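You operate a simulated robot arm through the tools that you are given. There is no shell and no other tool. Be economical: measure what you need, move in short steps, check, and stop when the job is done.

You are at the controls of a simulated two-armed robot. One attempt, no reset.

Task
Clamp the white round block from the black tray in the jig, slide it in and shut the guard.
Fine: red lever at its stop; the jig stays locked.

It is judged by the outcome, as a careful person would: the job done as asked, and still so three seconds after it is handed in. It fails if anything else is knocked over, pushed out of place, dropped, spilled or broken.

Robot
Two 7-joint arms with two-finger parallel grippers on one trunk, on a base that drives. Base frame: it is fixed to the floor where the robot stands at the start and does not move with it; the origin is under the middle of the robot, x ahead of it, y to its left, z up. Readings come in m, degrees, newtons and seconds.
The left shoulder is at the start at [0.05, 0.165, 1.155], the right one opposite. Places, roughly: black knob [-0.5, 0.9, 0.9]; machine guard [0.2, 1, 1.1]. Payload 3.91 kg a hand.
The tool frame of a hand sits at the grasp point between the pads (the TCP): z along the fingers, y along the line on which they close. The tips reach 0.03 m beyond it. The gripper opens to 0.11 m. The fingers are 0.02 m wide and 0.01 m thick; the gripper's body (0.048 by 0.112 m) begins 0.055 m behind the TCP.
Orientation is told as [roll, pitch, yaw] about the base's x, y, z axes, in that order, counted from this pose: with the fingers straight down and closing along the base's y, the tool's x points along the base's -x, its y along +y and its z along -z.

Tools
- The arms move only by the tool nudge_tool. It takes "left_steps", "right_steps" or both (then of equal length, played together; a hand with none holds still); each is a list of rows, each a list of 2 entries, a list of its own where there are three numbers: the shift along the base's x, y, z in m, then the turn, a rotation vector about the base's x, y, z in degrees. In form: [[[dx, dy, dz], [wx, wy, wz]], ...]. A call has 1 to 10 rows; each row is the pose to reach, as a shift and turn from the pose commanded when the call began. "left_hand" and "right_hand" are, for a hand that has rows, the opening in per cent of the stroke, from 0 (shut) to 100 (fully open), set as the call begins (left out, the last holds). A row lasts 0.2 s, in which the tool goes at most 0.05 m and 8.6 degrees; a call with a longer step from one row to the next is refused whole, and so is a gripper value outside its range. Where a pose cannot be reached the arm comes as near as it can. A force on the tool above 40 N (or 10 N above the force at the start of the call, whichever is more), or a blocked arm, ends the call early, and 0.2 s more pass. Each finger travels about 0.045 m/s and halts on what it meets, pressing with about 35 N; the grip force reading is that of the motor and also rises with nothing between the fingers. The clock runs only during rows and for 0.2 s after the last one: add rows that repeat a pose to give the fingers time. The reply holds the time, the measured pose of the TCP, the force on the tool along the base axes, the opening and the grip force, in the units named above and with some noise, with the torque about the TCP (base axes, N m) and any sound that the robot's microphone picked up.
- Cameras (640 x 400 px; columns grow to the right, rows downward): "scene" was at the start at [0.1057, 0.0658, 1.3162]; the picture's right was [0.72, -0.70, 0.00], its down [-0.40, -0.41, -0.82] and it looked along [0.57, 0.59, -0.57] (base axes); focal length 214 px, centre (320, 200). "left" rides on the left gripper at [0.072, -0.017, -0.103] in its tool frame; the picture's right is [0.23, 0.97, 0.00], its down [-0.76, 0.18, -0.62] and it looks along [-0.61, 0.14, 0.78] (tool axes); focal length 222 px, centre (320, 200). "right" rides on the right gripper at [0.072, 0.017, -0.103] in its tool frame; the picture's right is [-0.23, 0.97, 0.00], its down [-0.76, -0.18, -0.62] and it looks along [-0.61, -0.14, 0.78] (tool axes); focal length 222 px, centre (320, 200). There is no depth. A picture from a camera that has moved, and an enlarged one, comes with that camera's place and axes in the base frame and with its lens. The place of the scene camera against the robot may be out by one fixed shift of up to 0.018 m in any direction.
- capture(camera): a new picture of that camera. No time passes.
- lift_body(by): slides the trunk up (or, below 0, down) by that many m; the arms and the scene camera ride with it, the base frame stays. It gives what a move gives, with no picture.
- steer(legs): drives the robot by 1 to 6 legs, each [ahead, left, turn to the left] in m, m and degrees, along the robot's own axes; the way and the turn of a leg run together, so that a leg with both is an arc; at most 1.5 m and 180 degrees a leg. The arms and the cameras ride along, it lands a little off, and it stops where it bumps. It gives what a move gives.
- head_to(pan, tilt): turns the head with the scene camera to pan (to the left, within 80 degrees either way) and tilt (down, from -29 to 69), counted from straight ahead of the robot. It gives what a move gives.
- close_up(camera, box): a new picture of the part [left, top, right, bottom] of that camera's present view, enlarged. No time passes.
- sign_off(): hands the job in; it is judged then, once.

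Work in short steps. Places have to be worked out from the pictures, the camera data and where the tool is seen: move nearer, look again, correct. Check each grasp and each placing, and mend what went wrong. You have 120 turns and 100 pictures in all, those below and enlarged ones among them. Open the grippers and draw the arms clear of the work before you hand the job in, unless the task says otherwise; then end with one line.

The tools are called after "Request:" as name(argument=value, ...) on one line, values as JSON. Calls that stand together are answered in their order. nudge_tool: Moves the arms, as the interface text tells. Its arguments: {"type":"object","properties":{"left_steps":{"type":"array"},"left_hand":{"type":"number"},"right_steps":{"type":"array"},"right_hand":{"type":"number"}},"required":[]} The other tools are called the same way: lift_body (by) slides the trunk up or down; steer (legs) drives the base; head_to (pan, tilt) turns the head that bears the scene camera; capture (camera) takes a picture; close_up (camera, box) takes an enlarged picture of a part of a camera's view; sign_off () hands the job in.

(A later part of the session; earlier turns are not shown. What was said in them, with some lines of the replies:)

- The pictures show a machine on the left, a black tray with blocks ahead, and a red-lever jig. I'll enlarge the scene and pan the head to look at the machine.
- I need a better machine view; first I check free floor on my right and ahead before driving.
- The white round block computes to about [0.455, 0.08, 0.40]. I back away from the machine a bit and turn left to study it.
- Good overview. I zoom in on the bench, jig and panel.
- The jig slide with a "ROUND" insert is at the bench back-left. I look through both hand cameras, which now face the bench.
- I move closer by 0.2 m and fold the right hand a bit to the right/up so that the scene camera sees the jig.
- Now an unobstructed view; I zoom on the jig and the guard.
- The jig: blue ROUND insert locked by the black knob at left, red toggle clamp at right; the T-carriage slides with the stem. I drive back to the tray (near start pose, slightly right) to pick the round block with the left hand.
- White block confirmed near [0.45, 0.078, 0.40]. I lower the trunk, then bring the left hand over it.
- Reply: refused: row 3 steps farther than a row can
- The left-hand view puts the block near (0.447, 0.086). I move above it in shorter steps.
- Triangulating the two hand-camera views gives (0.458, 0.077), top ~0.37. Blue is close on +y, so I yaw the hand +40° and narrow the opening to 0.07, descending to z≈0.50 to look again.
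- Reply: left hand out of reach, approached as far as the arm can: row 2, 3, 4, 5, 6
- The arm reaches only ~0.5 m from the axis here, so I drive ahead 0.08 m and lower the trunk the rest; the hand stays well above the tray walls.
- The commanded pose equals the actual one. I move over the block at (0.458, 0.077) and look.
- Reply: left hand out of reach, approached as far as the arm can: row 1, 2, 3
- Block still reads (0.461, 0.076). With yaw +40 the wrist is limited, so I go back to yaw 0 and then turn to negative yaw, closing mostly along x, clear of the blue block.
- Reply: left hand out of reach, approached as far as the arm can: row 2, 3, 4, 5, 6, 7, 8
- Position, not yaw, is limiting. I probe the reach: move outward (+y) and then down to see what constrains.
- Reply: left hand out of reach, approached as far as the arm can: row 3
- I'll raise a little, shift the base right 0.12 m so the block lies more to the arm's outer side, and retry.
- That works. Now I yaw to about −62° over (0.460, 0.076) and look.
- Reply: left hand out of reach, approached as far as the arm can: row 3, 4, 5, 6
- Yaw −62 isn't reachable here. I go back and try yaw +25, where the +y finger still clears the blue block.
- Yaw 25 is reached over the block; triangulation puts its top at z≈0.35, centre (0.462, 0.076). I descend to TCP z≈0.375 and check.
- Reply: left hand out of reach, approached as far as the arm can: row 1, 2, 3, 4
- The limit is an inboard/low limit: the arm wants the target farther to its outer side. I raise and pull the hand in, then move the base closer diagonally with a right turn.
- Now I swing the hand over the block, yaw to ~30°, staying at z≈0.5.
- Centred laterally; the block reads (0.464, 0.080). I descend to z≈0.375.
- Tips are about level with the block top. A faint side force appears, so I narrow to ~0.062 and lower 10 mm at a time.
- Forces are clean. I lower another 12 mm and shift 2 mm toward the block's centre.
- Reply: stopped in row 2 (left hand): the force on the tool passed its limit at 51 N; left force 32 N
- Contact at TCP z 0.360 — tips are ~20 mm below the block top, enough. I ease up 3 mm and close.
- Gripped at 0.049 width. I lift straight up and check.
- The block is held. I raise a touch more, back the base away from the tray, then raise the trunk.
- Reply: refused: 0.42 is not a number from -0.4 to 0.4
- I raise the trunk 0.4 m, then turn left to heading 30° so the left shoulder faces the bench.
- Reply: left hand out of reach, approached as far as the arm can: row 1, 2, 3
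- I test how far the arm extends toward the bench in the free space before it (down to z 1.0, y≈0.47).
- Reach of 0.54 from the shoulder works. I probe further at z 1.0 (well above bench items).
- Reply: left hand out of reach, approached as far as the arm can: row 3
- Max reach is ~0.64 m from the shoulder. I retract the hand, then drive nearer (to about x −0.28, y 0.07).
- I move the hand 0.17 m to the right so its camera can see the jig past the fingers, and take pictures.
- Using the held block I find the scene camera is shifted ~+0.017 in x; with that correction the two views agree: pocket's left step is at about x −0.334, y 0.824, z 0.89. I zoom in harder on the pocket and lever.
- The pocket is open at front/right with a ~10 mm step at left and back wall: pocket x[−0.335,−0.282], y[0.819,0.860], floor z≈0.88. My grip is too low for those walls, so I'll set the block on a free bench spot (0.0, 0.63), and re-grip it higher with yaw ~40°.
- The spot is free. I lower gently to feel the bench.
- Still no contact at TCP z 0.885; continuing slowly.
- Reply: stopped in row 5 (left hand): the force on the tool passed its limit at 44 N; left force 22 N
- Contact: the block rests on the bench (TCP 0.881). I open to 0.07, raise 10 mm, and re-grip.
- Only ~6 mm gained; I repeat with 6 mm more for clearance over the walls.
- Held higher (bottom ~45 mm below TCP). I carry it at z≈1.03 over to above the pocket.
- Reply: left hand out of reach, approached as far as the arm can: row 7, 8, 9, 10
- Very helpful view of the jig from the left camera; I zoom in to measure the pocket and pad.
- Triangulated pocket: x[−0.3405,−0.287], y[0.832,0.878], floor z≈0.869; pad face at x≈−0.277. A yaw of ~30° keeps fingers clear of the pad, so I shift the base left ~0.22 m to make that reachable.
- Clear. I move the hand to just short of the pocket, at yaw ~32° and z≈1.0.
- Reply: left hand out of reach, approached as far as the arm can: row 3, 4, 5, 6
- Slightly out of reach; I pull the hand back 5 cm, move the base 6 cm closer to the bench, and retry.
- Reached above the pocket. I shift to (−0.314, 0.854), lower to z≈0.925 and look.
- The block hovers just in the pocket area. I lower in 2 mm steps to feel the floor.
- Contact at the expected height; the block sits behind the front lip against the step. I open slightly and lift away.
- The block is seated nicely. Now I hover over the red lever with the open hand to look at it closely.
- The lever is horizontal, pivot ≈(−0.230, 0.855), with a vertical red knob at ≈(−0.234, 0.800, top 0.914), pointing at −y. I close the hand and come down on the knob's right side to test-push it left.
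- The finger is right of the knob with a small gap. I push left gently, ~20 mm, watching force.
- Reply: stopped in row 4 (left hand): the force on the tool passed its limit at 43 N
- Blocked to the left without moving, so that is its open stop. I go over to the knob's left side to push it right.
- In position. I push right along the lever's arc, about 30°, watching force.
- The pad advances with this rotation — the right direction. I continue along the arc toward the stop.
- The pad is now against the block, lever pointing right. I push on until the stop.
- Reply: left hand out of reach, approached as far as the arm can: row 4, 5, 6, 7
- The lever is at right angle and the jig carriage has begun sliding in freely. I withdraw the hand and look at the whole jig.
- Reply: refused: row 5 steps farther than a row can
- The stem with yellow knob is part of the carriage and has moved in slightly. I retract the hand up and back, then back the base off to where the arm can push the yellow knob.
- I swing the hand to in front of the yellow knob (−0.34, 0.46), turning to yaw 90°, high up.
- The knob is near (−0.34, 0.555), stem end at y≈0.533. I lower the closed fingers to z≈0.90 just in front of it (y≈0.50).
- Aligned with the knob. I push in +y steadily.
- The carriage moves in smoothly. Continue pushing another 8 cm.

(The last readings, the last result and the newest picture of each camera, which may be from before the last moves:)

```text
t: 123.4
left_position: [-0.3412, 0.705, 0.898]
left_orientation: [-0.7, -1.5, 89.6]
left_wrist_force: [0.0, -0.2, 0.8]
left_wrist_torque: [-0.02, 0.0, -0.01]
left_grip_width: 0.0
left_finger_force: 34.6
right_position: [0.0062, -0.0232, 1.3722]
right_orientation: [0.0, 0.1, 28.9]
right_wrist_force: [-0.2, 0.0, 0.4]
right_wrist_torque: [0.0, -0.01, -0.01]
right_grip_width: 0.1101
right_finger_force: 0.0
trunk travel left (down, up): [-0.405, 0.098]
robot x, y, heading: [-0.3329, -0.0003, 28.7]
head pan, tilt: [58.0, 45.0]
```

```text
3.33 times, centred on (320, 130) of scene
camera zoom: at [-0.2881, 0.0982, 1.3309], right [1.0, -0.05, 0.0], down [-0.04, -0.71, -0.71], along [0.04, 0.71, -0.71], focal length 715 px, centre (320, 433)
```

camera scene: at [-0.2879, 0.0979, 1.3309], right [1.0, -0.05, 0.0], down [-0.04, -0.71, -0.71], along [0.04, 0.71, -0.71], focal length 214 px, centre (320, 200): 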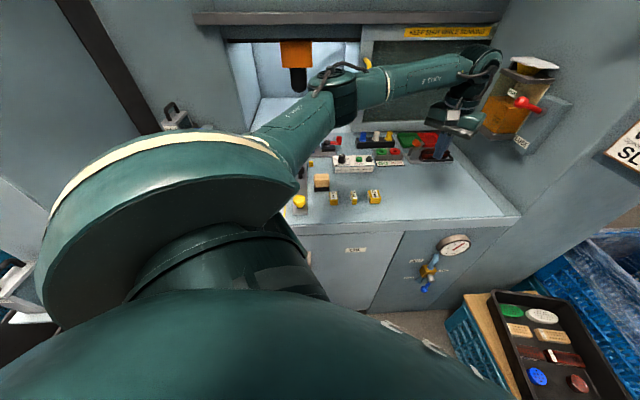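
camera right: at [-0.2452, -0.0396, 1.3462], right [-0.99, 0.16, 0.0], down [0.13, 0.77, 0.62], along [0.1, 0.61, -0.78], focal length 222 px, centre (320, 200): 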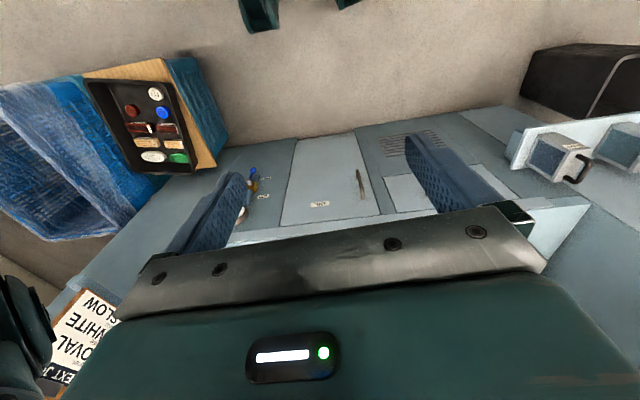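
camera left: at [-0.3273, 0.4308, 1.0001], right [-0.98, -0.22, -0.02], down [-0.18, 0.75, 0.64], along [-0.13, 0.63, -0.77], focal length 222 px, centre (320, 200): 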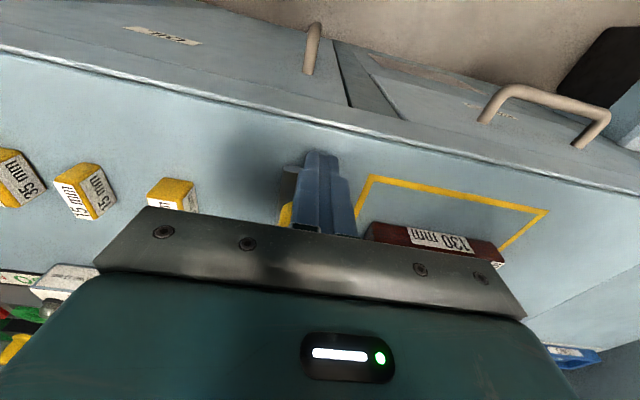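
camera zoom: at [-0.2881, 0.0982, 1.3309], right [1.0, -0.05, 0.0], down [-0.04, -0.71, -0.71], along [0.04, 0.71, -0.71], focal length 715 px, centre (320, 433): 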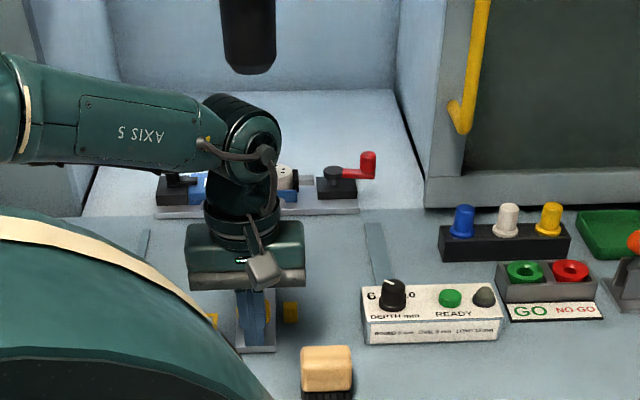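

The jig is entering the opening. I keep pushing gently until it meets its end stop.

Request:
nudge_tool(left_steps=[[[0, 0.008, 0], [0, 0, 0]], [[0, 0.016, 0], [0, 0, 0]], [[0, 0.024, 0], [0, 0, 0]], [[0, 0.032, 0], [0, 0, 0]], [[0, 0.04, 0], [0, 0, 0]], [[0, 0.048, 0], [0, 0, 0]], [[0, 0.056, 0], [0, 0, 0]], [[0, 0.064, 0], [0, 0, 0]]])

Request:
close_up(camera="scene", box=[240, 70, 400, 190])

```text
t: 125.3
left_position: [-0.3376, 0.7601, 0.8972]
left_orientation: [-0.4, 0.0, 89.2]
left_wrist_force: [-0.7, -16.8, 4.9]
left_wrist_torque: [-0.16, 0.03, 0.01]
left_grip_width: 0.0
left_finger_force: 34.9
right_position: [0.0066, -0.0255, 1.3724]
right_orientation: [0.0, -0.1, 29.1]
right_wrist_force: [-0.8, 0.6, -0.3]
right_wrist_torque: [-0.03, -0.01, 0.03]
right_grip_width: 0.1102
right_finger_force: 0.1
trunk travel left (down, up): [-0.405, 0.098]
robot x, y, heading: [-0.3324, 0.0024, 29.0]
head pan, tilt: [58.0, 45.0]
stopped in row 8 (left hand): the force on the tool passed its limit at 41 N (the readings are from after the stop); the commanded pose is now the measured one
```

```text
3.33 times, centred on (320, 130) of scene
camera zoom: at [-0.2882, 0.0955, 1.3312], right [1.0, -0.05, 0.0], down [-0.04, -0.71, -0.71], along [0.04, 0.71, -0.71], focal length 715 px, centre (320, 433)
```

zoom: 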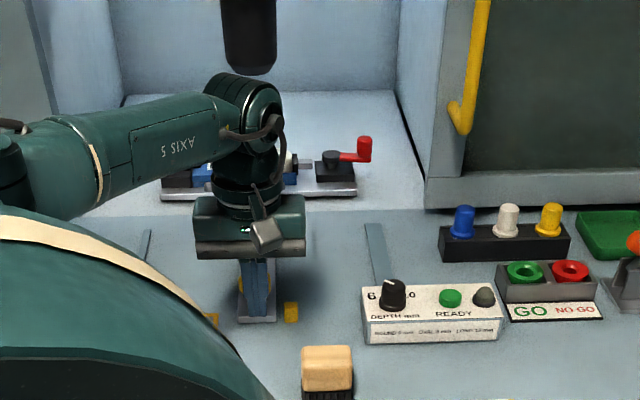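

The carriage hit its end stop (41 N). I withdraw the hand, and move the base a bit right/closer to verify the lever firmly at its stop while the carriage is blocked.

Request:
nudge_tool(left_steps=[[[0, -0.02, 0.0], [0, 0, 0]], [[0, -0.05, 0.02], [0, 0, 0]], [[0, -0.08, 0.06], [0, 0, 0]], [[0, -0.11, 0.1], [0, 0, 0]], [[0.02, -0.13, 0.14], [8, 0, 0]], [[0.04, -0.14, 0.17], [16, 0, 0]], [[0.05, -0.14, 0.2], [24, 0, 0]], [[0.05, -0.14, 0.2], [32, 0, 0]], [[0.05, -0.14, 0.2], [40, 0, 0]]])

Request:
steer(legs=[[0.16, 0.083, 0]])

Request:
capture(camera="left")

```text
t: 127.3
left_position: [-0.2891, 0.6234, 1.096]
left_orientation: [0.1, -40.5, 89.2]
left_wrist_force: [0.1, -0.2, 0.3]
left_wrist_torque: [-0.02, 0.01, -0.03]
left_grip_width: 0.0
left_finger_force: 35.2
right_position: [0.0065, -0.0244, 1.3717]
right_orientation: [0.1, 0.0, 29.0]
right_wrist_force: [0.5, 0.1, 0.8]
right_wrist_torque: [0.01, 0.02, -0.03]
right_grip_width: 0.1098
right_finger_force: 0.1
trunk travel left (down, up): [-0.405, 0.098]
robot x, y, heading: [-0.3327, -0.0003, 28.8]
head pan, tilt: [58.0, 45.0]
```

```text
t: 128.8
left_position: [-0.1925, 0.7751, 1.0956]
left_orientation: [0.1, -40.3, 89.3]
left_wrist_force: [0.0, 0.1, 0.2]
left_wrist_torque: [0.0, -0.02, -0.03]
left_grip_width: 0.0
left_finger_force: 35.5
right_position: [0.1051, 0.1271, 1.3723]
right_orientation: [0.0, 0.0, 29.1]
right_wrist_force: [1.1, -0.2, 0.4]
right_wrist_torque: [-0.03, 0.02, -0.01]
right_grip_width: 0.1101
right_finger_force: 0.0
trunk travel left (down, up): [-0.405, 0.098]
robot x, y, heading: [-0.2337, 0.1511, 29.2]
head pan, tilt: [58.0, 45.0]
```

```text
15 pictures are left
camera left: at [-0.1769, 0.6519, 1.1277], right [-0.98, -0.16, -0.14], down [-0.17, 0.18, 0.97], along [-0.13, 0.97, -0.2], focal length 222 px, centre (320, 200)
```

left: 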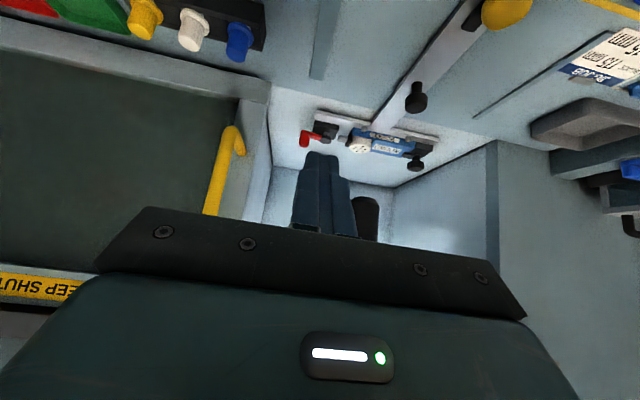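

A clear view into the machine. I zoom on the lever and block.

Request:
close_up(camera="left", box=[280, 90, 450, 190])

```text
3.76 times, centred on (365, 140) of left
camera zoom: at [-0.1769, 0.6519, 1.1277], right [-0.98, -0.16, -0.14], down [-0.17, 0.18, 0.97], along [-0.13, 0.97, -0.2], focal length 836 px, centre (151, 426)
```

zoom: 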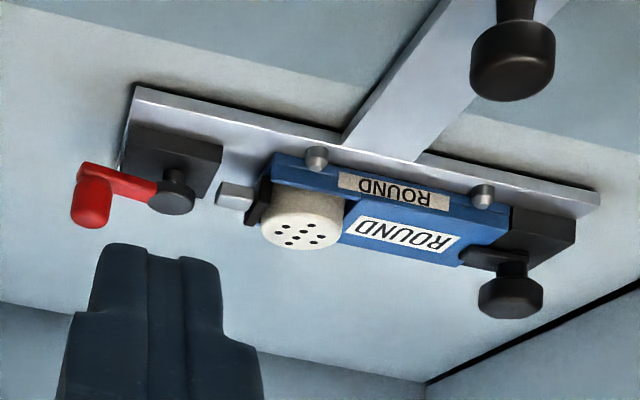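

Lever points at ~90° to the right. I'll press it once more while the carriage is against its end stop: bring the tilted closed fingers into the opening just in front of the lever.

Request:
nudge_tool(left_steps=[[[0.001, 0.04, -0.02], [0, 0, 0]], [[0.002, 0.08, -0.05], [0, 0, 0]], [[0.003, 0.11, -0.09], [0, 0, 0]], [[0.003, 0.14, -0.13], [0, 0, 0]], [[0.003, 0.17, -0.165], [0, 0, 0]], [[0.003, 0.2, -0.172], [0, 0, 0]]])

Request:
close_up(camera="scene", box=[240, 60, 400, 160])

```text
t: 130.2
left_position: [-0.1916, 0.9764, 0.9231]
left_orientation: [0.1, -40.2, 89.3]
left_wrist_force: [-0.4, 0.0, -0.8]
left_wrist_torque: [-0.03, -0.02, -0.04]
left_grip_width: 0.0
left_finger_force: 35.2
right_position: [0.1047, 0.1265, 1.371]
right_orientation: [0.0, -0.1, 29.1]
right_wrist_force: [-0.4, -0.7, 0.2]
right_wrist_torque: [-0.03, -0.01, -0.02]
right_grip_width: 0.1103
right_finger_force: 0.1
trunk travel left (down, up): [-0.405, 0.098]
robot x, y, heading: [-0.2384, 0.1518, 29.0]
head pan, tilt: [58.0, 45.0]
```

```text
4.00 times, centred on (320, 110) of scene
camera zoom: at [-0.1906, 0.2471, 1.3309], right [1.0, -0.05, 0.0], down [-0.04, -0.71, -0.71], along [0.04, 0.71, -0.71], focal length 858 px, centre (320, 560)
```

zoom: 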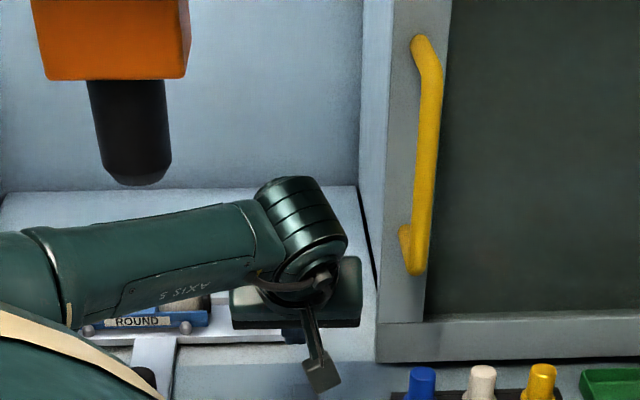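

Clear of the frame. I push +y slowly until contact and force builds.

Request:
nudge_tool(left_steps=[[[-0.003, 0.012, 0], [0, 0, 0]], [[-0.003, 0.024, 0], [0, 0, 0]], [[-0.003, 0.036, 0], [0, 0, 0]], [[-0.003, 0.046, 0], [0, 0, 0]], [[-0.003, 0.054, 0], [0, 0, 0]], [[-0.003, 0.062, 0], [0, 0, 0]], [[-0.003, 0.07, 0], [0, 0, 0]], [[-0.003, 0.078, 0], [0, 0, 0]], [[-0.003, 0.086, 0], [0, 0, 0]], [[-0.003, 0.094, 0], [0, 0, 0]]])

```text
t: 132.4
left_position: [-0.1929, 1.0683, 0.9253]
left_orientation: [0.0, -40.4, 89.3]
left_wrist_force: [0.4, 0.7, 0.9]
left_wrist_torque: [0.0, -0.01, 0.03]
left_grip_width: 0.0
left_finger_force: 35.7
right_position: [0.1031, 0.1267, 1.3708]
right_orientation: [-0.1, 0.0, 29.1]
right_wrist_force: [0.2, 0.8, 0.3]
right_wrist_torque: [0.03, 0.02, 0.02]
right_grip_width: 0.1097
right_finger_force: 0.1
trunk travel left (down, up): [-0.405, 0.098]
robot x, y, heading: [-0.2358, 0.1506, 29.0]
head pan, tilt: [58.0, 45.0]
```

No contact yet; continuing a few more cm.

Request:
nudge_tool(left_steps=[[[0, 0.006, 0], [0, 0, 0]], [[0, 0.012, 0], [0, 0, 0]], [[0, 0.018, 0], [0, 0, 0]], [[0, 0.024, 0], [0, 0, 0]], [[0, 0.03, 0], [0, 0, 0]], [[0, 0.036, 0], [0, 0, 0]]])

Request:
capture(camera="left")

```text
t: 133.0
left_position: [-0.1926, 1.0709, 0.9247]
left_orientation: [0.4, -39.5, 89.3]
left_wrist_force: [-3.2, -25.7, 10.6]
left_wrist_torque: [-0.13, -0.01, -0.08]
left_grip_width: 0.0
left_finger_force: 35.4
right_position: [0.105, 0.1204, 1.3731]
right_orientation: [0.3, -0.2, 29.2]
right_wrist_force: [-0.1, -0.1, 1.2]
right_wrist_torque: [0.0, 0.0, -0.01]
right_grip_width: 0.11
right_finger_force: 0.1
trunk travel left (down, up): [-0.405, 0.098]
robot x, y, heading: [-0.2318, 0.1497, 29.0]
head pan, tilt: [58.0, 45.0]
stopped in row 3 (left hand): the force on the tool passed its limit at 48 N (the readings are from after the stop); the commanded pose is now the measured one
```

```text
12 pictures are left
camera left: at [-0.1769, 0.9501, 0.9583], right [-0.98, -0.17, -0.14], down [-0.17, 0.19, 0.97], along [-0.13, 0.97, -0.22], focal length 222 px, centre (320, 200)
```

left: 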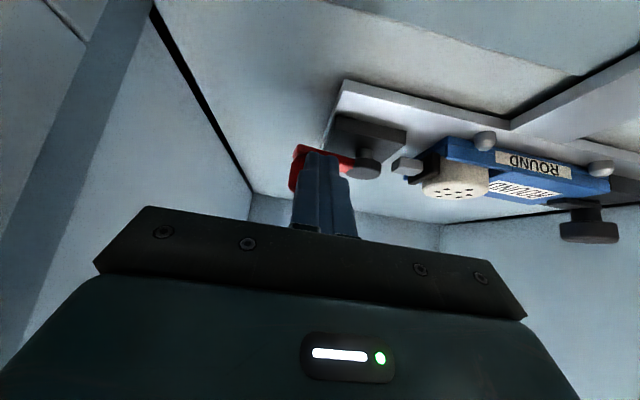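

Firm resistance (48 N) with nothing moving: lever is at its stop and carriage fully in. I withdraw straight back out of the opening and then move up in front of the guard handle (≈(−0.077, 0.96), z 0.97–1.15), opening the fingers.

Request:
nudge_tool(left_steps=[[[0, -0.04, 0.0], [0, 0, 0]], [[0, -0.085, 0.0], [0, 0, 0]], [[0, -0.13, 0.01], [0, 0, 0]], [[0, -0.17, 0.03], [0, 0, 0]], [[0.01, -0.2, 0.06], [0, 0, 0]], [[0.03, -0.22, 0.095], [0, 0, 0]], [[0.06, -0.225, 0.13], [0, 0, 0]], [[0.09, -0.225, 0.15], [0, 0, 0]], [[0.116, -0.225, 0.15], [0, 0, 0]]])

Request:
nudge_tool(left_steps=[[[0, 0, 0], [0, 0, 0]], [[0, 0, 0], [0, 0, 0]], [[0, 0, 0], [0, 0, 0]], [[0, 0, 0], [0, 0, 0]]], left_hand=65)

Request:
capture(camera="left")

```text
t: 135.0
left_position: [-0.0782, 0.8514, 1.069]
left_orientation: [0.4, -39.4, 89.2]
left_wrist_force: [0.0, -0.7, -0.4]
left_wrist_torque: [0.01, -0.03, -0.02]
left_grip_width: 0.0
left_finger_force: 35.1
right_position: [0.1043, 0.1267, 1.371]
right_orientation: [0.2, -0.1, 29.1]
right_wrist_force: [-0.5, 0.4, 0.7]
right_wrist_torque: [0.01, 0.02, -0.02]
right_grip_width: 0.1102
right_finger_force: 0.0
trunk travel left (down, up): [-0.405, 0.098]
robot x, y, heading: [-0.2374, 0.1481, 29.0]
head pan, tilt: [58.0, 45.0]
```

```text
t: 136.0
left_position: [-0.0775, 0.8513, 1.0683]
left_orientation: [0.4, -39.4, 89.1]
left_wrist_force: [0.4, -1.2, -0.8]
left_wrist_torque: [-0.01, -0.02, -0.04]
left_grip_width: 0.0714
left_finger_force: 0.0
right_position: [0.1043, 0.1262, 1.3714]
right_orientation: [0.0, 0.0, 29.1]
right_wrist_force: [0.3, -0.5, -0.2]
right_wrist_torque: [0.01, -0.01, -0.02]
right_grip_width: 0.1101
right_finger_force: 0.0
trunk travel left (down, up): [-0.405, 0.098]
robot x, y, heading: [-0.2344, 0.1479, 29.1]
head pan, tilt: [58.0, 45.0]
```

```text
11 pictures are left
camera left: at [-0.0613, 0.7298, 1.1015], right [-0.98, -0.17, -0.14], down [-0.17, 0.19, 0.97], along [-0.13, 0.97, -0.22], focal length 222 px, centre (320, 200)
```

left: 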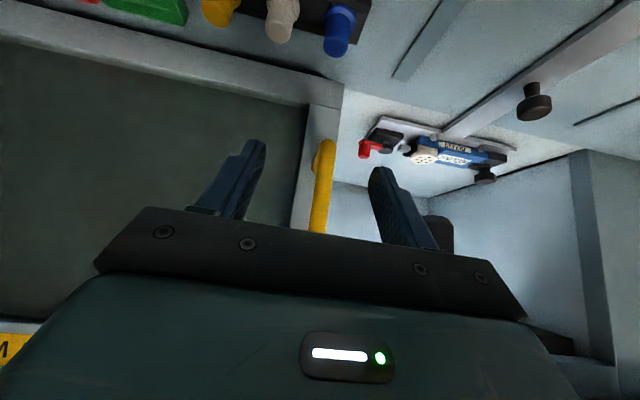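

The handle sits between the fingers, at about (−0.086, 0.94). I advance onto it and grip.

Request:
nudge_tool(left_steps=[[[-0.008, 0.03, 0], [0, 0, 0]], [[-0.008, 0.06, 0], [0, 0, 0]], [[-0.008, 0.075, 0], [0, 0, 0]], [[-0.008, 0.085, 0], [0, 0, 0]]])

Request:
nudge_tool(left_steps=[[[0, 0, 0], [0, 0, 0]], [[0, 0, 0], [0, 0, 0]], [[0, 0, 0], [0, 0, 0]], [[0, 0, 0], [0, 0, 0]], [[0, 0, 0], [0, 0, 0]], [[0, 0, 0], [0, 0, 0]]], left_hand=0)

```text
t: 136.9
left_position: [-0.0851, 0.9205, 1.069]
left_orientation: [0.8, -38.7, 88.5]
left_wrist_force: [-8.8, -26.8, 4.4]
left_wrist_torque: [1.99, -0.61, 0.14]
left_grip_width: 0.0716
left_finger_force: 0.2
right_position: [0.1017, 0.1199, 1.3726]
right_orientation: [0.2, -0.2, 29.2]
right_wrist_force: [0.5, -0.5, -0.2]
right_wrist_torque: [0.05, -0.02, -0.04]
right_grip_width: 0.1098
right_finger_force: 0.0
trunk travel left (down, up): [-0.405, 0.098]
robot x, y, heading: [-0.2357, 0.1485, 29.0]
head pan, tilt: [58.0, 45.0]
stopped in row 4 (left hand): the force on the tool passed its limit at 54 N (the readings are from after the stop); the commanded pose is now the measured one
```

```text
t: 137.9
left_position: [-0.0876, 0.9216, 1.068]
left_orientation: [1.8, -38.9, 88.3]
left_wrist_force: [-17.0, -31.3, 6.7]
left_wrist_torque: [2.55, 0.47, 0.25]
left_grip_width: 0.0162
left_finger_force: 33.5
right_position: [0.1013, 0.1194, 1.3734]
right_orientation: [0.2, -0.2, 29.2]
right_wrist_force: [-0.3, -0.2, 0.2]
right_wrist_torque: [0.0, 0.0, 0.02]
right_grip_width: 0.11
right_finger_force: 0.1
trunk travel left (down, up): [-0.405, 0.098]
robot x, y, heading: [-0.2367, 0.1532, 29.3]
head pan, tilt: [58.0, 45.0]
stopped in row 4 (left hand): the force on the tool passed its limit at 41 N (the readings are from after the stop); the commanded pose is now the measured one
```

The handle is gripped (0.016 wide), but the hand presses forward. I ease back 8 mm, then start sliding the guard left.

Request:
nudge_tool(left_steps=[[[0, -0.006, 0], [0, 0, 0]], [[0, -0.01, 0], [0, 0, 0]]])

Request:
nudge_tool(left_steps=[[[-0.012, 0, 0], [0, 0, 0]], [[-0.024, 0, 0], [0, 0, 0]], [[-0.036, 0, 0], [0, 0, 0]], [[-0.048, 0, 0], [0, 0, 0]]])

Request:
capture(camera="scene")

```text
t: 138.5
left_position: [-0.0897, 0.9199, 1.0688]
left_orientation: [1.0, -39.3, 89.4]
left_wrist_force: [-14.3, 27.5, 22.5]
left_wrist_torque: [-0.67, -1.17, -0.03]
left_grip_width: 0.0162
left_finger_force: 45.2
right_position: [0.101, 0.1265, 1.3721]
right_orientation: [0.0, -0.2, 29.2]
right_wrist_force: [1.2, 0.2, 0.0]
right_wrist_torque: [0.0, -0.02, -0.01]
right_grip_width: 0.11
right_finger_force: 0.1
trunk travel left (down, up): [-0.405, 0.098]
robot x, y, heading: [-0.2374, 0.1449, 29.4]
head pan, tilt: [58.0, 45.0]
```

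```text
t: 139.5
left_position: [-0.1353, 0.9185, 1.0683]
left_orientation: [1.3, -39.5, 88.7]
left_wrist_force: [0.3, 38.7, 22.3]
left_wrist_torque: [0.98, -1.27, 0.01]
left_grip_width: 0.0162
left_finger_force: 45.0
right_position: [0.1031, 0.1267, 1.3731]
right_orientation: [-0.1, 0.1, 29.2]
right_wrist_force: [-0.6, 0.8, 0.5]
right_wrist_torque: [0.0, -0.01, 0.03]
right_grip_width: 0.1101
right_finger_force: 0.1
trunk travel left (down, up): [-0.405, 0.098]
robot x, y, heading: [-0.2362, 0.1429, 29.1]
head pan, tilt: [58.0, 45.0]
```

```text
10 pictures are left
camera scene: at [-0.1923, 0.2478, 1.3307], right [1.0, -0.05, 0.0], down [-0.03, -0.71, -0.71], along [0.04, 0.7, -0.71], focal length 214 px, centre (320, 200)
```

scene: 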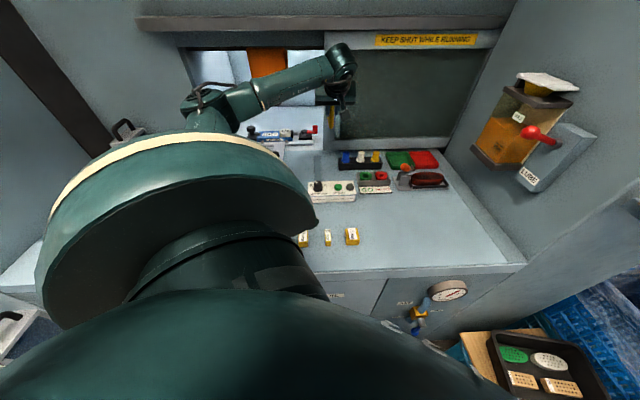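

The guard slides left with the hand. I ease the outward pull by 5 mm and continue left.

Request:
nudge_tool(left_steps=[[[-0.01, 0.004, -0.002], [0, 0, 0]], [[-0.025, 0.005, -0.003], [0, 0, 0]], [[-0.04, 0.005, -0.003], [0, 0, 0]], [[-0.055, 0.005, -0.003], [0, 0, 0]], [[-0.07, 0.005, -0.003], [0, 0, 0]], [[-0.085, 0.005, -0.003], [0, 0, 0]], [[-0.1, 0.005, -0.003], [0, 0, 0]]])

Request:
nudge_tool(left_steps=[[[-0.015, 0, 0], [0, 0, 0]], [[-0.03, 0, 0], [0, 0, 0]], [[-0.045, 0, 0], [0, 0, 0]], [[-0.06, 0, 0], [0, 0, 0]], [[-0.075, 0, 0], [0, 0, 0]], [[-0.09, 0, 0], [0, 0, 0]]])

Request:
capture(camera="scene")

```text
t: 141.1
left_position: [-0.2311, 0.9186, 1.0673]
left_orientation: [1.3, -39.4, 88.5]
left_wrist_force: [-0.3, 10.0, 29.3]
left_wrist_torque: [0.69, -1.22, 0.08]
left_grip_width: 0.0158
left_finger_force: 44.8
right_position: [0.1033, 0.1221, 1.3709]
right_orientation: [0.2, -0.1, 29.2]
right_wrist_force: [-0.2, 0.0, -0.1]
right_wrist_torque: [0.01, 0.02, 0.01]
right_grip_width: 0.1099
right_finger_force: 0.0
trunk travel left (down, up): [-0.405, 0.098]
robot x, y, heading: [-0.2319, 0.1442, 29.3]
head pan, tilt: [58.0, 45.0]
```

```text
t: 142.5
left_position: [-0.3209, 0.9175, 1.0672]
left_orientation: [1.3, -39.2, 88.5]
left_wrist_force: [0.3, 12.0, 30.0]
left_wrist_torque: [0.11, -1.27, -0.08]
left_grip_width: 0.0161
left_finger_force: 45.2
right_position: [0.1049, 0.122, 1.3716]
right_orientation: [0.2, -0.2, 29.2]
right_wrist_force: [-0.7, -1.0, -0.3]
right_wrist_torque: [0.03, 0.02, -0.01]
right_grip_width: 0.11
right_finger_force: 0.0
trunk travel left (down, up): [-0.405, 0.098]
robot x, y, heading: [-0.2347, 0.1458, 29.3]
head pan, tilt: [58.0, 45.0]
```

```text
9 pictures are left
camera scene: at [-0.1913, 0.243, 1.3313], right [1.0, -0.05, 0.0], down [-0.04, -0.7, -0.71], along [0.03, 0.71, -0.71], focal length 214 px, centre (320, 200)
```

scene: 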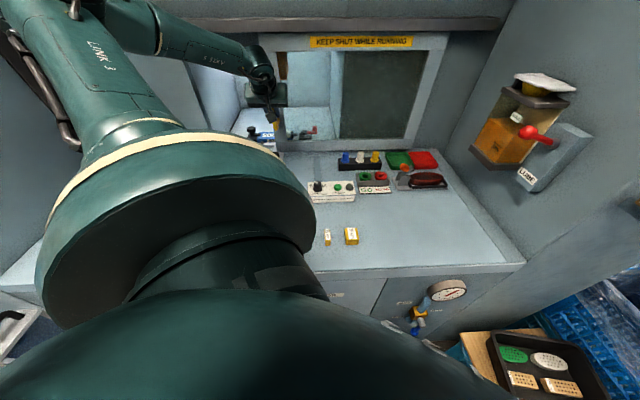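

The guard is over halfway. Continue left until its stop.

Request:
nudge_tool(left_steps=[[[-0.015, 0, 0], [0, 0, 0]], [[-0.03, 0, 0], [0, 0, 0]], [[-0.045, 0, 0], [0, 0, 0]], [[-0.06, 0, 0], [0, 0, 0]], [[-0.075, 0, 0], [0, 0, 0]], [[-0.09, 0, 0], [0, 0, 0]]])

Request:
nudge_tool(left_steps=[[[-0.012, 0, 0], [0, 0, 0]], [[-0.024, 0, 0], [0, 0, 0]], [[-0.036, 0, 0], [0, 0, 0]], [[-0.048, 0, 0], [0, 0, 0]], [[-0.06, 0, 0], [0, 0, 0]]])

Request:
capture(camera="scene")

```text
t: 143.9
left_position: [-0.4127, 0.9185, 1.0672]
left_orientation: [1.6, -39.2, 88.2]
left_wrist_force: [1.6, -5.0, 31.5]
left_wrist_torque: [0.16, -1.35, -0.05]
left_grip_width: 0.0161
left_finger_force: 45.2
right_position: [0.1046, 0.1203, 1.37]
right_orientation: [0.2, -0.2, 29.2]
right_wrist_force: [0.3, 0.0, 0.1]
right_wrist_torque: [0.03, -0.03, -0.03]
right_grip_width: 0.1097
right_finger_force: 0.0
trunk travel left (down, up): [-0.405, 0.098]
robot x, y, heading: [-0.2364, 0.1464, 29.2]
head pan, tilt: [58.0, 45.0]
```

```text
t: 145.1
left_position: [-0.4721, 0.9173, 1.0673]
left_orientation: [1.4, -39.4, 88.2]
left_wrist_force: [1.2, -2.8, 34.4]
left_wrist_torque: [-0.08, -1.31, -0.08]
left_grip_width: 0.0163
left_finger_force: 44.7
right_position: [0.1055, 0.1206, 1.371]
right_orientation: [0.3, -0.1, 29.3]
right_wrist_force: [0.7, -0.1, -0.1]
right_wrist_torque: [0.01, 0.01, -0.03]
right_grip_width: 0.11
right_finger_force: 0.1
trunk travel left (down, up): [-0.405, 0.098]
robot x, y, heading: [-0.235, 0.1484, 29.1]
head pan, tilt: [58.0, 45.0]
```

```text
8 pictures are left
camera scene: at [-0.1902, 0.2406, 1.3314], right [1.0, -0.05, 0.0], down [-0.04, -0.7, -0.71], along [0.03, 0.71, -0.7], focal length 214 px, centre (320, 200)
```

scene: 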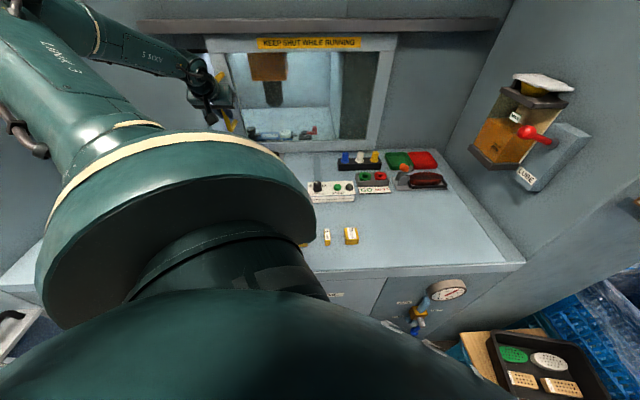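

Nearly closed; a little more until the stop.

Request:
nudge_tool(left_steps=[[[-0.012, 0, -0.001], [0, 0, 0]], [[-0.024, 0, -0.002], [0, 0, 0]], [[-0.036, 0, -0.002], [0, 0, 0]], [[-0.048, 0, -0.002], [0, 0, 0]], [[-0.06, 0, -0.002], [0, 0, 0]], [[-0.072, 0, -0.002], [0, 0, 0]], [[-0.084, 0, -0.002], [0, 0, 0]]])

Request:
capture(camera="scene")

```text
t: 146.7
left_position: [-0.5553, 0.9188, 1.0671]
left_orientation: [1.5, -39.4, 88.2]
left_wrist_force: [0.5, -2.1, 29.4]
left_wrist_torque: [1.13, -1.41, 0.02]
left_grip_width: 0.0161
left_finger_force: 45.0
right_position: [0.1054, 0.12, 1.3708]
right_orientation: [0.3, -0.2, 29.2]
right_wrist_force: [0.6, -0.5, -0.6]
right_wrist_torque: [0.0, 0.01, 0.01]
right_grip_width: 0.11
right_finger_force: 0.0
trunk travel left (down, up): [-0.405, 0.098]
robot x, y, heading: [-0.2355, 0.1444, 29.2]
head pan, tilt: [58.0, 45.0]
```

```text
7 pictures are left
camera scene: at [-0.1901, 0.241, 1.3313], right [1.0, -0.05, 0.0], down [-0.04, -0.7, -0.71], along [0.03, 0.71, -0.7], focal length 214 px, centre (320, 200)
```

scene: 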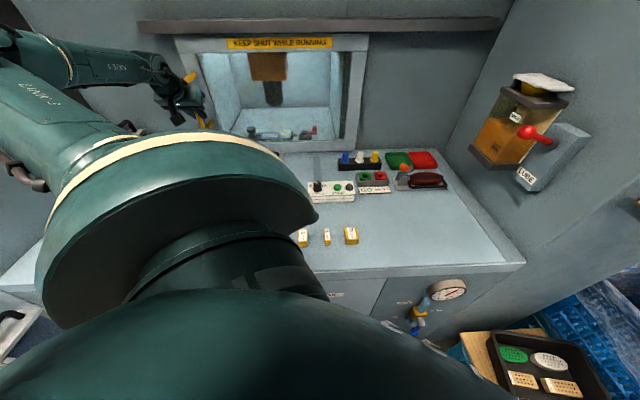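

The guard covers the opening; I push on gently to find its end stop.

Request:
nudge_tool(left_steps=[[[-0.006, 0, 0], [0, 0, 0]], [[-0.012, 0, 0], [0, 0, 0]], [[-0.018, 0, 0], [0, 0, 0]], [[-0.024, 0, 0], [0, 0, 0]], [[-0.03, 0, 0], [0, 0, 0]], [[-0.036, 0, 0], [0, 0, 0]]])

```text
t: 148.1
left_position: [-0.5735, 0.9171, 1.0671]
left_orientation: [1.7, -39.5, 88.6]
left_wrist_force: [1.5, 0.7, 33.1]
left_wrist_torque: [0.41, -1.26, 0.01]
left_grip_width: 0.0161
left_finger_force: 44.4
left hand out of reach, approached as far as the arm can: row 4, 5, 6
right_position: [0.1075, 0.1213, 1.3709]
right_orientation: [0.4, -0.2, 29.2]
right_wrist_force: [0.5, 0.3, -0.2]
right_wrist_torque: [-0.03, 0.02, 0.03]
right_grip_width: 0.11
right_finger_force: 0.1
trunk travel left (down, up): [-0.405, 0.098]
robot x, y, heading: [-0.2375, 0.1491, 29.2]
head pan, tilt: [58.0, 45.0]
```

Out of reach without meeting a stop. I release the handle, back off, shift the base left 0.15 m, and look at the guard.

Request:
nudge_tool(left_steps=[[[0, 0, 0], [0, 0, 0]], [[0, 0, 0], [0, 0, 0]], [[0, 0, 0], [0, 0, 0]], [[0.0, -0.02, 0], [0, 0, 0]], [[0.0, -0.05, 0.0], [0, 0, 0]], [[0.0, -0.08, 0.0], [0, 0, 0]]], left_hand=65)

Request:
steer(legs=[[-0.131, 0.073, 0]])

Request:
capture(camera="left")

```text
t: 149.5
left_position: [-0.5746, 0.838, 1.0614]
left_orientation: [1.6, -38.6, 88.2]
left_wrist_force: [-0.6, -0.3, 0.2]
left_wrist_torque: [0.0, 0.0, 0.02]
left_grip_width: 0.0714
left_finger_force: 0.0
right_position: [0.1031, 0.1246, 1.3719]
right_orientation: [0.0, -0.1, 29.2]
right_wrist_force: [0.9, -0.4, -0.7]
right_wrist_torque: [0.03, 0.03, 0.01]
right_grip_width: 0.1102
right_finger_force: 0.2
trunk travel left (down, up): [-0.405, 0.098]
robot x, y, heading: [-0.2364, 0.1434, 29.1]
head pan, tilt: [58.0, 45.0]
```

```text
t: 150.8
left_position: [-0.7233, 0.8383, 1.0612]
left_orientation: [1.6, -38.6, 88.4]
left_wrist_force: [-0.1, 0.0, -0.2]
left_wrist_torque: [0.0, 0.0, -0.04]
left_grip_width: 0.0716
left_finger_force: 0.0
right_position: [-0.0428, 0.1255, 1.3718]
right_orientation: [0.0, -0.1, 29.4]
right_wrist_force: [-0.2, -0.1, 0.1]
right_wrist_torque: [-0.03, 0.01, -0.01]
right_grip_width: 0.1099
right_finger_force: 0.1
trunk travel left (down, up): [-0.405, 0.098]
robot x, y, heading: [-0.384, 0.1482, 29.3]
head pan, tilt: [58.0, 45.0]
```

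```text
6 pictures are left
camera left: at [-0.7069, 0.7161, 1.0957], right [-0.98, -0.17, -0.12], down [-0.15, 0.21, 0.97], along [-0.14, 0.96, -0.23], focal length 222 px, centre (320, 200)
```

left: 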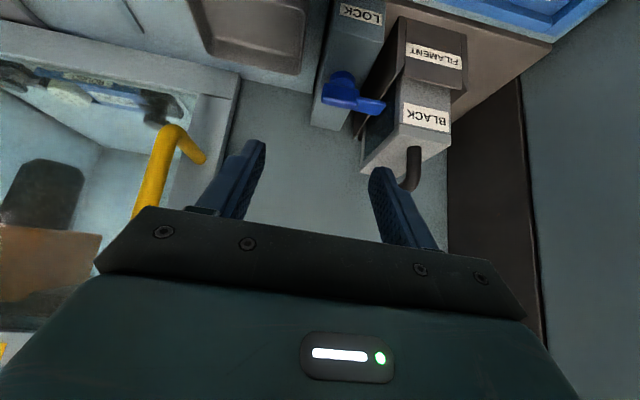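

The guard's frame extends just past the opening, but there's free travel left. I realign with the handle (without touching anything else) and re-grip to bring it to its stop.

Request:
nudge_tool(left_steps=[[[0.04, 0, 0.006], [0, 0, 0]], [[0.08, 0, 0.006], [0, 0, 0]], [[0.12, 0, 0.006], [0, 0, 0]], [[0.149, 0, 0.006], [0, 0, 0]], [[0.149, 0.03, 0.006], [0, 0, 0]], [[0.149, 0.055, 0.006], [0, 0, 0]], [[0.149, 0.07, 0.006], [0, 0, 0]]])

Request:
nudge_tool(left_steps=[[[0, 0, 0], [0, 0, 0]], [[0, 0, 0], [0, 0, 0]], [[0, 0, 0], [0, 0, 0]], [[0, 0, 0], [0, 0, 0]], [[0, 0, 0], [0, 0, 0]]], left_hand=0)

```text
t: 152.4
left_position: [-0.5743, 0.9068, 1.065]
left_orientation: [1.7, -38.7, 88.4]
left_wrist_force: [0.3, -0.2, 0.2]
left_wrist_torque: [-0.02, 0.03, 0.05]
left_grip_width: 0.0715
left_finger_force: 0.2
right_position: [-0.0413, 0.1262, 1.3722]
right_orientation: [-0.1, 0.0, 29.4]
right_wrist_force: [-0.3, 0.2, 0.3]
right_wrist_torque: [-0.04, 0.04, -0.05]
right_grip_width: 0.1099
right_finger_force: 0.0
trunk travel left (down, up): [-0.405, 0.098]
robot x, y, heading: [-0.3833, 0.1492, 29.5]
head pan, tilt: [58.0, 45.0]
```

```text
t: 153.6
left_position: [-0.5724, 0.9063, 1.0664]
left_orientation: [1.4, -38.7, 88.5]
left_wrist_force: [1.4, 2.0, 1.3]
left_wrist_torque: [0.07, -0.78, -0.06]
left_grip_width: 0.0158
left_finger_force: 45.0
right_position: [-0.0421, 0.1261, 1.3722]
right_orientation: [0.1, 0.0, 29.4]
right_wrist_force: [0.0, 0.7, -0.4]
right_wrist_torque: [0.03, -0.01, 0.01]
right_grip_width: 0.11
right_finger_force: 0.1
trunk travel left (down, up): [-0.405, 0.098]
robot x, y, heading: [-0.3809, 0.1484, 29.3]
head pan, tilt: [58.0, 45.0]
```

Gripped again with little side force. I slide left until the stop.

Request:
nudge_tool(left_steps=[[[-0.006, 0, 0], [0, 0, 0]], [[-0.012, 0, 0], [0, 0, 0]], [[-0.018, 0, 0], [0, 0, 0]], [[-0.024, 0, 0], [0, 0, 0]], [[-0.03, 0, 0], [0, 0, 0]], [[-0.036, 0, 0], [0, 0, 0]], [[-0.042, 0, 0], [0, 0, 0]], [[-0.048, 0, 0], [0, 0, 0]]])

```text
t: 155.0
left_position: [-0.5899, 0.9065, 1.0657]
left_orientation: [0.1, -38.6, 88.0]
left_wrist_force: [9.8, -4.2, 7.5]
left_wrist_torque: [-0.69, -0.39, -0.42]
left_grip_width: 0.0158
left_finger_force: 44.7
right_position: [-0.0427, 0.1229, 1.3723]
right_orientation: [0.2, -0.1, 29.3]
right_wrist_force: [-1.1, 0.4, 0.0]
right_wrist_torque: [0.0, -0.03, 0.0]
right_grip_width: 0.11
right_finger_force: 0.1
trunk travel left (down, up): [-0.405, 0.098]
robot x, y, heading: [-0.3809, 0.1461, 28.9]
head pan, tilt: [58.0, 45.0]
stopped in row 6 (left hand): the force on the tool passed its limit at 43 N (the readings are from after the stop); the commanded pose is now the measured one
```

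The guard is at its end stop (−0.590, 43 N). I release, back away, and check.

Request:
nudge_tool(left_steps=[[[0.001, 0, 0], [0, 0, 0]], [[0.001, 0, 0], [0, 0, 0]], [[0.001, 0, 0], [0, 0, 0]], [[0.001, -0.02, 0], [0, 0, 0]], [[0.001, -0.05, 0.0], [0, 0, 0]], [[0.001, -0.09, 0.0], [0, 0, 0]], [[0.02, -0.13, 0.02], [0, 0, 0]], [[0.05, -0.16, 0.04], [0, 0, 0]], [[0.08, -0.19, 0.06], [0, 0, 0]], [[0.11, -0.22, 0.08], [0, 0, 0]]], left_hand=65)

Request:
steer(legs=[[-0.05, -0.24, 0]])

Request:
head_to(pan=60, tilt=30)

Request:
capture(camera="scene")

```text
t: 157.2
left_position: [-0.481, 0.6853, 1.1458]
left_orientation: [0.6, -38.5, 88.1]
left_wrist_force: [0.4, -0.9, -0.1]
left_wrist_torque: [0.0, 0.01, 0.0]
left_grip_width: 0.0716
left_finger_force: 0.0
right_position: [-0.0407, 0.1245, 1.3718]
right_orientation: [0.1, -0.1, 29.2]
right_wrist_force: [1.3, -0.1, -0.3]
right_wrist_torque: [0.01, 0.0, -0.01]
right_grip_width: 0.1099
right_finger_force: 0.1
trunk travel left (down, up): [-0.405, 0.098]
robot x, y, heading: [-0.3808, 0.1446, 29.4]
head pan, tilt: [58.0, 45.0]
```

```text
t: 159.9
left_position: [-0.4076, 0.4509, 1.1455]
left_orientation: [0.5, -38.6, 88.1]
left_wrist_force: [-1.6, -0.7, 0.5]
left_wrist_torque: [-0.01, 0.01, 0.01]
left_grip_width: 0.0714
left_finger_force: 0.0
right_position: [0.0341, -0.1082, 1.3711]
right_orientation: [0.1, 0.0, 29.5]
right_wrist_force: [-0.8, 0.3, -0.4]
right_wrist_torque: [0.04, 0.01, 0.01]
right_grip_width: 0.11
right_finger_force: 0.2
trunk travel left (down, up): [-0.405, 0.098]
robot x, y, heading: [-0.3078, -0.0862, 29.3]
head pan, tilt: [58.0, 45.0]
```

```text
t: 160.7
left_position: [-0.4085, 0.4505, 1.1456]
left_orientation: [0.5, -38.3, 88.2]
left_wrist_force: [-0.2, 0.1, -0.4]
left_wrist_torque: [0.01, 0.02, -0.01]
left_grip_width: 0.0715
left_finger_force: 0.0
right_position: [0.0351, -0.1088, 1.3713]
right_orientation: [0.1, -0.1, 29.5]
right_wrist_force: [0.5, 0.7, -0.1]
right_wrist_torque: [-0.04, 0.02, 0.0]
right_grip_width: 0.1102
right_finger_force: 0.0
trunk travel left (down, up): [-0.405, 0.098]
robot x, y, heading: [-0.3051, -0.0878, 29.7]
head pan, tilt: [60.0, 30.0]
```

```text
5 pictures are left
camera scene: at [-0.2644, 0.0194, 1.3535], right [1.0, -0.01, 0.0], down [0.0, -0.5, -0.87], along [0.01, 0.87, -0.5], focal length 214 px, centre (320, 200)
```

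scene: 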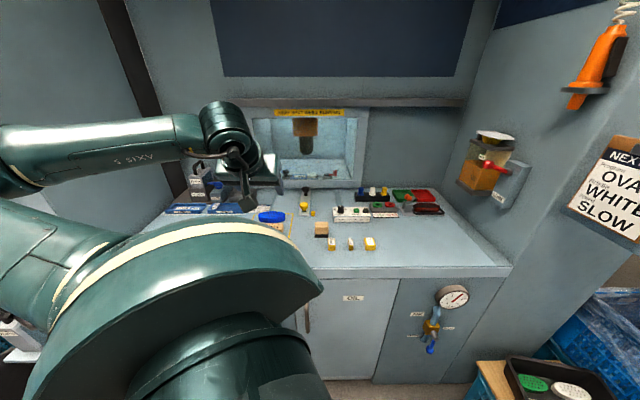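

The guard is shut over the opening. I zoom to check jig, lever and block through the window.

Request:
close_up(camera="scene", box=[250, 100, 378, 220])

Request:
close_up(camera="scene", box=[276, 155, 356, 215])

```text
3.33 times, centred on (314, 160) of scene
camera zoom: at [-0.2644, 0.0194, 1.3535], right [1.0, -0.01, 0.0], down [0.0, -0.5, -0.87], along [0.01, 0.87, -0.5], focal length 715 px, centre (340, 333)
```

zoom: 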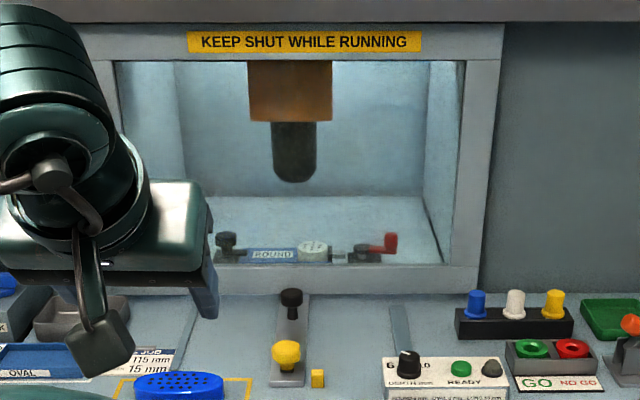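

```text
6.67 times, centred on (316, 185) of scene
camera zoom: at [-0.2644, 0.0194, 1.3535], right [1.0, -0.01, 0.0], down [0.0, -0.5, -0.87], along [0.01, 0.87, -0.5], focal length 1430 px, centre (347, 300)
```

zoom: 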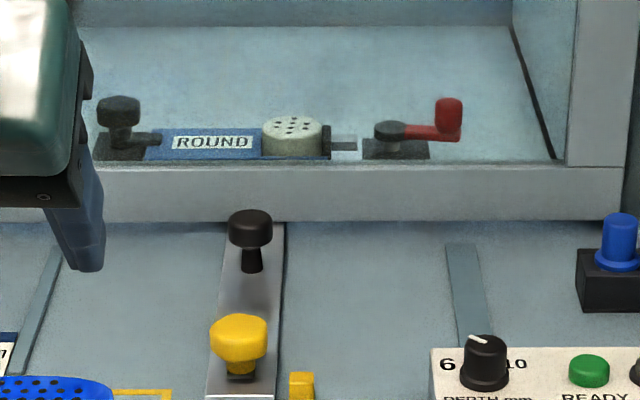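

Everything is in order: block clamped, lever at its stop, carriage in, guard shut, jig knob untouched. I open the gripper and draw the arm clear.

Request:
nudge_tool(left_steps=[[[0, -0.03, 0.02], [0, 0, 0]], [[0, -0.07, 0.04], [0, 0, 0]], [[0, -0.11, 0.06], [0, 0, 0]], [[0, -0.14, 0.08], [0, 0, 0]], [[0, -0.14, 0.08], [0, 0, 0]]], left_hand=100)

Request:
capture(camera="scene")

```text
t: 161.9
left_position: [-0.4118, 0.3215, 1.2492]
left_orientation: [0.5, -38.4, 88.2]
left_wrist_force: [-0.4, 0.8, 0.0]
left_wrist_torque: [-0.01, -0.01, 0.02]
left_grip_width: 0.11
left_finger_force: 0.1
left hand out of reach, approached as far as the arm can: row 1, 2, 3, 4, 5
right_position: [0.0343, -0.1083, 1.3715]
right_orientation: [0.0, 0.0, 29.5]
right_wrist_force: [-0.3, -0.1, 0.3]
right_wrist_torque: [-0.03, -0.02, 0.01]
right_grip_width: 0.11
right_finger_force: 0.1
trunk travel left (down, up): [-0.405, 0.098]
robot x, y, heading: [-0.3048, -0.0838, 29.7]
head pan, tilt: [60.0, 30.0]
```

```text
2 pictures are left
camera scene: at [-0.2644, 0.0196, 1.3535], right [1.0, -0.01, 0.0], down [0.0, -0.5, -0.87], along [0.01, 0.87, -0.5], focal length 214 px, centre (320, 200)
```

scene: 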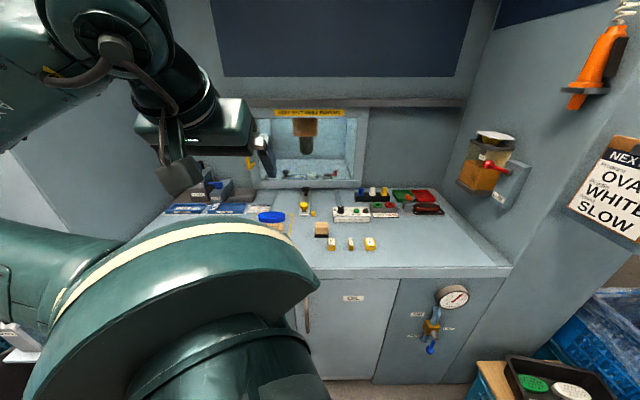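

The arms are clear of the work and the guard remains shut; I hand the job in.

Request:
sign_off()

```text
The job is handed in.
```

The white round block is clamped in the jig with the red lever at its stop. The jig is slid fully in and still locked, and the guard is shut against its end stop.
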